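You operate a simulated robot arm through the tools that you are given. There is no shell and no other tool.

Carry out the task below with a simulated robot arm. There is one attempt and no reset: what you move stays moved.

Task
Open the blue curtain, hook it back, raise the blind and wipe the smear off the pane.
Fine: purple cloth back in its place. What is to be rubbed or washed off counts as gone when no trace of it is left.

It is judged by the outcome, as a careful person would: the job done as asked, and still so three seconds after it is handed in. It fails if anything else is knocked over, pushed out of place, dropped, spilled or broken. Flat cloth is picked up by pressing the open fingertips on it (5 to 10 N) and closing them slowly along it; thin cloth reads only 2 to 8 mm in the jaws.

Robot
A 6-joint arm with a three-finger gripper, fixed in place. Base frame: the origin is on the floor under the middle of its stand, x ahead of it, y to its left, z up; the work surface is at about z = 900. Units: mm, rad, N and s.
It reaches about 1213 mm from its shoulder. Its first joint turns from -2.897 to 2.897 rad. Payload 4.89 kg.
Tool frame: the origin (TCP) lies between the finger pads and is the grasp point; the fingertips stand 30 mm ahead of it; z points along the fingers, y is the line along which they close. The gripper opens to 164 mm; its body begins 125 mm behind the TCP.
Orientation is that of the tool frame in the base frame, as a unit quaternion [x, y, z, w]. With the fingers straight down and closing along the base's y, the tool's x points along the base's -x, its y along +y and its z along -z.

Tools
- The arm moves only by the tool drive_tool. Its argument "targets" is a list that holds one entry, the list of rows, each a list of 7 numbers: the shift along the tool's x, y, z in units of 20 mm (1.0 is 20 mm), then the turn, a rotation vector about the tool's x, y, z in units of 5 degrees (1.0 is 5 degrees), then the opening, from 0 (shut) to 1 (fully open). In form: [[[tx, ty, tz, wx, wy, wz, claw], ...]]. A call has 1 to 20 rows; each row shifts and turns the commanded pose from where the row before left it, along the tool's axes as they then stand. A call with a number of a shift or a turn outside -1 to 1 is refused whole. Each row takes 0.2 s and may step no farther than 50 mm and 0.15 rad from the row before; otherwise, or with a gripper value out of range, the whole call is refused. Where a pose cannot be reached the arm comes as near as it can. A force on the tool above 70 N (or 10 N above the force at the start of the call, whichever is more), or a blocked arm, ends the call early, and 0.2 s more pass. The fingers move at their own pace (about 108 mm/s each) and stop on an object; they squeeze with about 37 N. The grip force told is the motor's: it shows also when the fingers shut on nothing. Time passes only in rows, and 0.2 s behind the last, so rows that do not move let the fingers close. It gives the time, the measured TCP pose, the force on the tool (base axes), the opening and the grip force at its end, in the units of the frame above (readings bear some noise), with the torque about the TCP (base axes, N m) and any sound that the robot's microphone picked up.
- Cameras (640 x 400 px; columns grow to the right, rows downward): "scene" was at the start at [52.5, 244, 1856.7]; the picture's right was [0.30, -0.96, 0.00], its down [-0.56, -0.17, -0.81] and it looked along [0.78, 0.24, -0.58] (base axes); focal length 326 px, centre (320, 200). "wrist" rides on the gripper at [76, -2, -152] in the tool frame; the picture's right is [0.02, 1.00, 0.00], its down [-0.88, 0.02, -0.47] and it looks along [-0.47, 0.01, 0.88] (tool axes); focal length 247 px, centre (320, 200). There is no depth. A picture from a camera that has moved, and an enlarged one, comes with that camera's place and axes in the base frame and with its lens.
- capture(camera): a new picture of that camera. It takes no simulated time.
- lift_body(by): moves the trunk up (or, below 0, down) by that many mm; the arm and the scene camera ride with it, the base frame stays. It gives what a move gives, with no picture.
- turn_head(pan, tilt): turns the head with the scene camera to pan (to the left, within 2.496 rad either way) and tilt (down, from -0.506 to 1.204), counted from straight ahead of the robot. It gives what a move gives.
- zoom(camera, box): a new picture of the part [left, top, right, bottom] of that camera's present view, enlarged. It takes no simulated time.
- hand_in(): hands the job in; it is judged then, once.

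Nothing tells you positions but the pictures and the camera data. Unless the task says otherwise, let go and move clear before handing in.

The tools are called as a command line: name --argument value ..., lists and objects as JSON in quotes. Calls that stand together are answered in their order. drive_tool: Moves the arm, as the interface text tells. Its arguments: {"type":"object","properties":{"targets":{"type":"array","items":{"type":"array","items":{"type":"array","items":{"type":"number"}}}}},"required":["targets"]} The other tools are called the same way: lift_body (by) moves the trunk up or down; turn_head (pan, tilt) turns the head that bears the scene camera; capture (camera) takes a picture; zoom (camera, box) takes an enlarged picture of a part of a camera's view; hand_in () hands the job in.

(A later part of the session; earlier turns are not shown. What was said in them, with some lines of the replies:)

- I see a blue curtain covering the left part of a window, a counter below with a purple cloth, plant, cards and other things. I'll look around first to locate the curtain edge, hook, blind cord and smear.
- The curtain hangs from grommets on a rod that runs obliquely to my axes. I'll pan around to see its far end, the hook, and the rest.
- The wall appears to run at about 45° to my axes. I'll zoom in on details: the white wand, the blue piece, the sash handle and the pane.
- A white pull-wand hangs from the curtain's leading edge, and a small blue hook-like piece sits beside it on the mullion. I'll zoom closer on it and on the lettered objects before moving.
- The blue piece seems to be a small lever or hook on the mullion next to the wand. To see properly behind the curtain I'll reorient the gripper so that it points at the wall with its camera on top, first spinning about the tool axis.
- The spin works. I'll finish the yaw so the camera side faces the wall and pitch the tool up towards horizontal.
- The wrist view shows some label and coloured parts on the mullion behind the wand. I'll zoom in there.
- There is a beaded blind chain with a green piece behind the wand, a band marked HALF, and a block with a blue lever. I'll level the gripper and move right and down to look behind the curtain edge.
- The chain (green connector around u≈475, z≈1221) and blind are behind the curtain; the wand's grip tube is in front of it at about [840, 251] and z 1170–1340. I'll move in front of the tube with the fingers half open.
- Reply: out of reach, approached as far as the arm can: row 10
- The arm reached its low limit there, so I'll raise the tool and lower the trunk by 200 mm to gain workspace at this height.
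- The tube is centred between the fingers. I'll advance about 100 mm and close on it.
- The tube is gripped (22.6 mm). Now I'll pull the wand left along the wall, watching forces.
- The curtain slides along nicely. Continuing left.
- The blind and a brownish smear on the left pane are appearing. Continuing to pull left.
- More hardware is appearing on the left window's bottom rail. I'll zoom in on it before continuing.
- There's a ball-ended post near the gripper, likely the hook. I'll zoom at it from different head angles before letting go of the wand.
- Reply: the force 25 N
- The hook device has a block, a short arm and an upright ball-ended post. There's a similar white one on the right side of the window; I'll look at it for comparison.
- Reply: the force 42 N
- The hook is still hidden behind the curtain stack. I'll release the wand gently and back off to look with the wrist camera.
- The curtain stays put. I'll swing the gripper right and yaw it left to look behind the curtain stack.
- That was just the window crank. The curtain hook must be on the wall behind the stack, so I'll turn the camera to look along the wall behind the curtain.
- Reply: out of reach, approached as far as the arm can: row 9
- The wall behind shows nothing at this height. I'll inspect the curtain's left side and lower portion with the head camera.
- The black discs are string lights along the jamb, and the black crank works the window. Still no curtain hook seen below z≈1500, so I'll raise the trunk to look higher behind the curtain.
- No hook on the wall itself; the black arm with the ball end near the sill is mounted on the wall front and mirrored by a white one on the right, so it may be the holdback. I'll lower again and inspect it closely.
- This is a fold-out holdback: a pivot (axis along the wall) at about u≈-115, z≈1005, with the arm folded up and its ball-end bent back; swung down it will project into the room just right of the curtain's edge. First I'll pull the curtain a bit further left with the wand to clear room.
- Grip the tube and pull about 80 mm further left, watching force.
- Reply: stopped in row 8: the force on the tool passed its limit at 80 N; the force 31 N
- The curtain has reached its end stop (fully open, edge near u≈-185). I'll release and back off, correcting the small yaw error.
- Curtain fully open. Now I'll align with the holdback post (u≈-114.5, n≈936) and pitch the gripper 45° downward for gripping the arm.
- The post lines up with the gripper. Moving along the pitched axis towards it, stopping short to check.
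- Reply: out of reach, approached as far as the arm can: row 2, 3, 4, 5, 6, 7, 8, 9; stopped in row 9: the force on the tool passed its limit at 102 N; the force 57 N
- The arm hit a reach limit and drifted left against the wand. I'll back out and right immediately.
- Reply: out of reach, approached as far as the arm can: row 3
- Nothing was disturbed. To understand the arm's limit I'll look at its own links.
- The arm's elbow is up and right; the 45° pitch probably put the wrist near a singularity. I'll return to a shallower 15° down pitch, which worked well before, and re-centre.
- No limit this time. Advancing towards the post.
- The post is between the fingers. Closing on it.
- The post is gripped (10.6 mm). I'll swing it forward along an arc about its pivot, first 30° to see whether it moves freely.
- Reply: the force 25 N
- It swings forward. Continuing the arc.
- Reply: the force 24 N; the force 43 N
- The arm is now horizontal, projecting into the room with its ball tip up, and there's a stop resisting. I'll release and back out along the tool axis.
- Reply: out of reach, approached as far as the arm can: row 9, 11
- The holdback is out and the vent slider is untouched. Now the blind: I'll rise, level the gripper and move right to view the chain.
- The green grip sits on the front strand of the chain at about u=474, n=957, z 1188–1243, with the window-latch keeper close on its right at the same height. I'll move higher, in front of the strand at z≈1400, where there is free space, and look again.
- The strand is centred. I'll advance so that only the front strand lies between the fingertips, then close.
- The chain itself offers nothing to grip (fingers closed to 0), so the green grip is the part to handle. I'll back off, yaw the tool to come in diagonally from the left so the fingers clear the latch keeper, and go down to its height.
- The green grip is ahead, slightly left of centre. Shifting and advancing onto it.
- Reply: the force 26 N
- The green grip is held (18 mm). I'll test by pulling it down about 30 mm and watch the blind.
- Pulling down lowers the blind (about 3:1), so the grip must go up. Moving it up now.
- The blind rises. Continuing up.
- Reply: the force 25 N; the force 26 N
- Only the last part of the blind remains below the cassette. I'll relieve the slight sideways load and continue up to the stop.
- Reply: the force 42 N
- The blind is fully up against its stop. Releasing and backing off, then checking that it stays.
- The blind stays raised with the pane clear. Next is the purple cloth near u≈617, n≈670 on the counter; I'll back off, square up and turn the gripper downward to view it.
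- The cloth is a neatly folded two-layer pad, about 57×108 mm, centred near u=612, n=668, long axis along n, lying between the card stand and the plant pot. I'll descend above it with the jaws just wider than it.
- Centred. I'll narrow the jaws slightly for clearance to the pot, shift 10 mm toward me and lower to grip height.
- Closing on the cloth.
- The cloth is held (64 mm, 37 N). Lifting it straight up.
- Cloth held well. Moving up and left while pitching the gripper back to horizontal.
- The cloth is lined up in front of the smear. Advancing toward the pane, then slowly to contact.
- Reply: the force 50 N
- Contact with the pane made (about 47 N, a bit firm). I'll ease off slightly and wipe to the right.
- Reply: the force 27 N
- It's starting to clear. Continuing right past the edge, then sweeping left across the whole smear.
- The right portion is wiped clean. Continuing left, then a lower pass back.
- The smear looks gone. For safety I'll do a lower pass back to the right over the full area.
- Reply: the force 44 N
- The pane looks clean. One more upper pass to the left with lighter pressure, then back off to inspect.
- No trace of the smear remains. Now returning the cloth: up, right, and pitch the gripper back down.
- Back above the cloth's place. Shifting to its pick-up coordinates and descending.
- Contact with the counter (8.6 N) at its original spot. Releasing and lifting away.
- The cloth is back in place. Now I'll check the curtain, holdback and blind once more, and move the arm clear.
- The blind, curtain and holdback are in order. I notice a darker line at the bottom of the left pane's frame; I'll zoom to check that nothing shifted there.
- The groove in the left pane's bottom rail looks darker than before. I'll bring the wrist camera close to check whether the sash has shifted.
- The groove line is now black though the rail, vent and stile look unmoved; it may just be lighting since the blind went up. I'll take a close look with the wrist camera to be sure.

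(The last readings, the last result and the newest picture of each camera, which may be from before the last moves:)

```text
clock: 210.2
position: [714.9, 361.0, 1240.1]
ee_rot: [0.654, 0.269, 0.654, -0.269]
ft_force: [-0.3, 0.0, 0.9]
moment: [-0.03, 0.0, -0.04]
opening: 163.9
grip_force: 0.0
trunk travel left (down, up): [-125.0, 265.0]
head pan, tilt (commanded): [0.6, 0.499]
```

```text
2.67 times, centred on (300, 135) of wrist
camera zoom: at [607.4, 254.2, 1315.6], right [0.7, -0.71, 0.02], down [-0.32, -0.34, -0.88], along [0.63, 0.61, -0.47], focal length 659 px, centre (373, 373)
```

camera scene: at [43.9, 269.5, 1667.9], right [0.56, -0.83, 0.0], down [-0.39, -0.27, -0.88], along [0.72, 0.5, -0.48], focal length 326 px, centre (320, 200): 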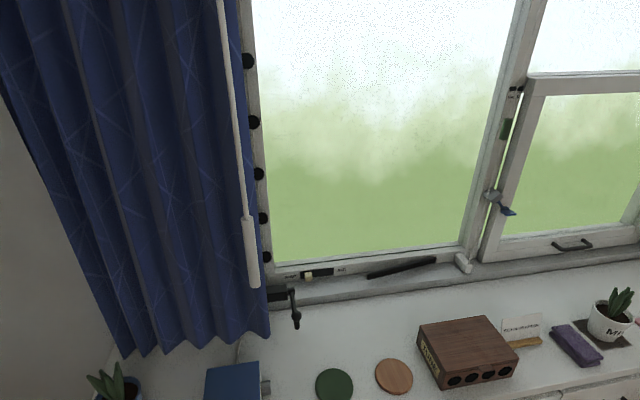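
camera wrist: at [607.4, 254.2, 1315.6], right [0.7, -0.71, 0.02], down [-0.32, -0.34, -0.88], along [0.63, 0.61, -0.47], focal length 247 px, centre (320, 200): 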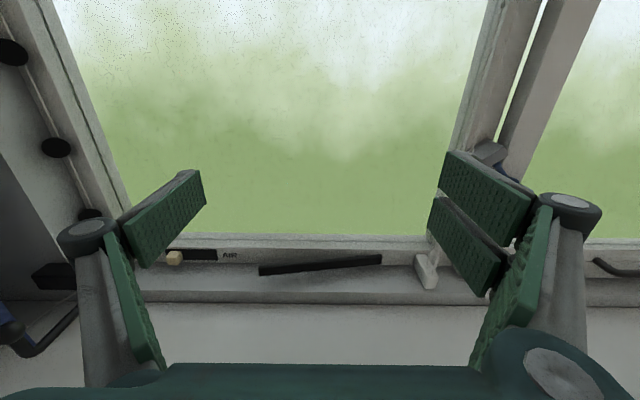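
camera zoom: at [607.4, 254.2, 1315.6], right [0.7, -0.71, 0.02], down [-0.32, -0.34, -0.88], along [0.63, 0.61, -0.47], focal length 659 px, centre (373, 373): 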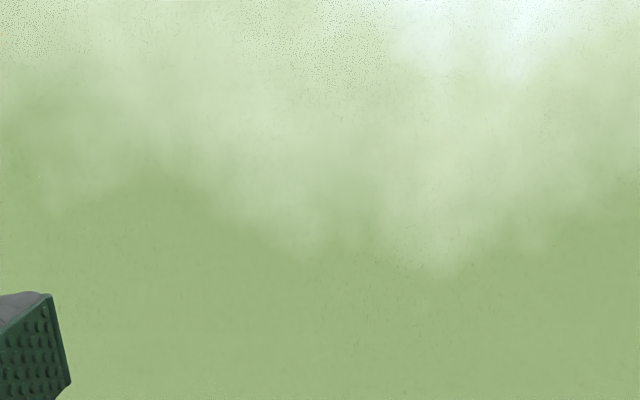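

From close up the groove is its normal grey and everything is in place, so the dark line was only a viewing effect; the pane is spotless. I'll retreat the arm and make a final overall check.

drive_tool --targets '[[[0.5, 0, -1, 0, 0, 0, 0.6], [0.5, 0, -1, 0, 0, 0, 0.6], [0.5, 0, -1, 0, 0, 0, 0.6], [0.5, 0, -1, 0, 0, 0, 0.6], [0.5, 0, -1, 0, 0, 0, 0.6], [0.5, 0, -1, 0, 0, 0, 0.6], [0.5, 0, -1, 0, 0, 0, 0.6], [0.5, 0, -1, 0, 0, 0, 0.6], [0.5, 0, -1, 0, 0, 0, 0.6], [0.5, 0, -1, 0, 0, 0, 0.6]]]'

turn_head --pan 0.75 --tilt 0.45

capture --camera "scene"

turn_head --pan 0.1 --tilt 0.45

capture --camera "scene"

capture --camera "wrist"

```text
clock: 212.4
position: [575.3, 219.8, 1339.8]
ee_rot: [0.653, 0.27, 0.654, -0.27]
ft_force: [1.6, -0.2, -1.1]
moment: [-0.01, -0.01, 0.13]
opening: 98.3
grip_force: 0.1
trunk travel left (down, up): [-125.0, 265.0]
head pan, tilt (commanded): [0.6, 0.499]
```

```text
clock: 213.1
position: [574.4, 219.1, 1340.3]
ee_rot: [0.654, 0.268, 0.654, -0.269]
ft_force: [-0.3, 0.4, 0.6]
moment: [0.0, -0.02, 0.03]
opening: 98.6
grip_force: 0.1
trunk travel left (down, up): [-125.0, 265.0]
head pan, tilt (commanded): [0.75, 0.45]
```

```text
taken
camera scene: at [36.1, 280.8, 1672.3], right [0.68, -0.73, 0.0], down [-0.32, -0.3, -0.9], along [0.66, 0.61, -0.44], focal length 326 px, centre (320, 200)
```

scene: 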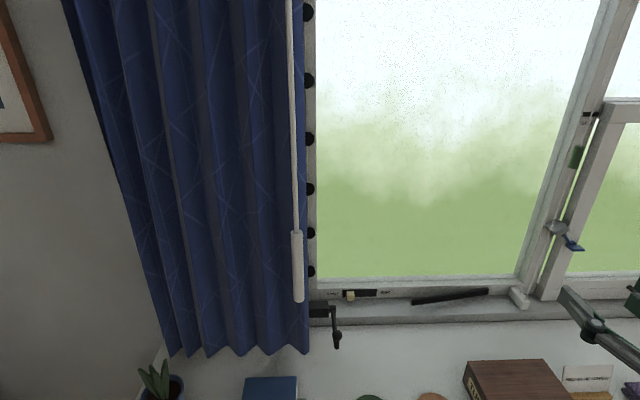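

```text
clock: 214.1
position: [575.7, 218.3, 1339.8]
ee_rot: [0.653, 0.269, 0.654, -0.27]
ft_force: [0.2, 0.0, -0.5]
moment: [-0.02, -0.01, 0.02]
opening: 98.1
grip_force: 0.2
trunk travel left (down, up): [-125.0, 265.0]
head pan, tilt (commanded): [0.099, 0.45]
```

```text
taken
camera scene: at [60.2, 227.3, 1672.3], right [0.1, -0.99, 0.0], down [-0.43, -0.04, -0.9], along [0.9, 0.09, -0.44], focal length 326 px, centre (320, 200)
```

scene: 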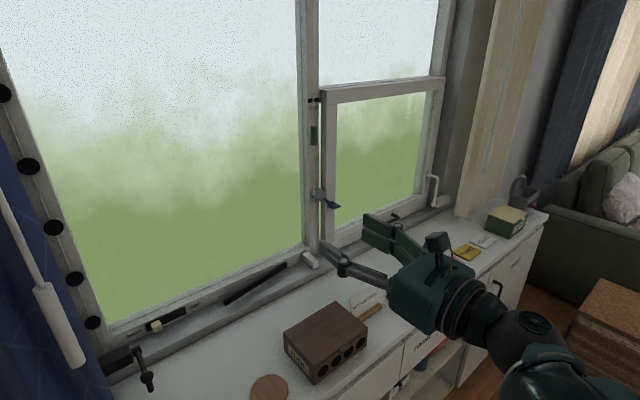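

```text
taken
camera wrist: at [466.5, 113.3, 1415.4], right [0.7, -0.71, 0.02], down [-0.32, -0.34, -0.88], along [0.63, 0.61, -0.47], focal length 247 px, centre (320, 200)
```

wrist: 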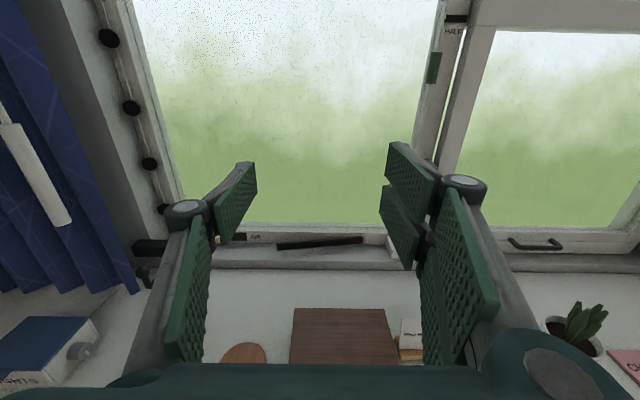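

The curtain is open and held behind the folded-out holdback, and the blind is fully up. The left pane is spotless, the purple cloth is back in its place, and nothing else has been disturbed. The arm is clear, so I'm handing in.

hand_in

```text
The job is handed in.
```

The job is handed in, and I don't have the result of the judging. This is how I left the room:

- **Curtain:** The blue curtain is pulled left to its end stop. The holdback arm by the sill is folded out just right of the curtain's edge. I took that arm to be the hook, since I saw no other hook on the wall behind the curtain.
- **Blind:** It is fully raised against its stop, and it stayed up after I let go of the chain.
- **Smear:** No trace showed on the left pane in close views after wiping.
- **Purple cloth:** It is back where it lay, within about 1–2 mm by the pictures.

The gripper once ran into its reach limit and pressed against the curtain wand. I saw nothing moved or damaged by it. Everything else looked in place in the final pictures, and the arm is clear of the work.
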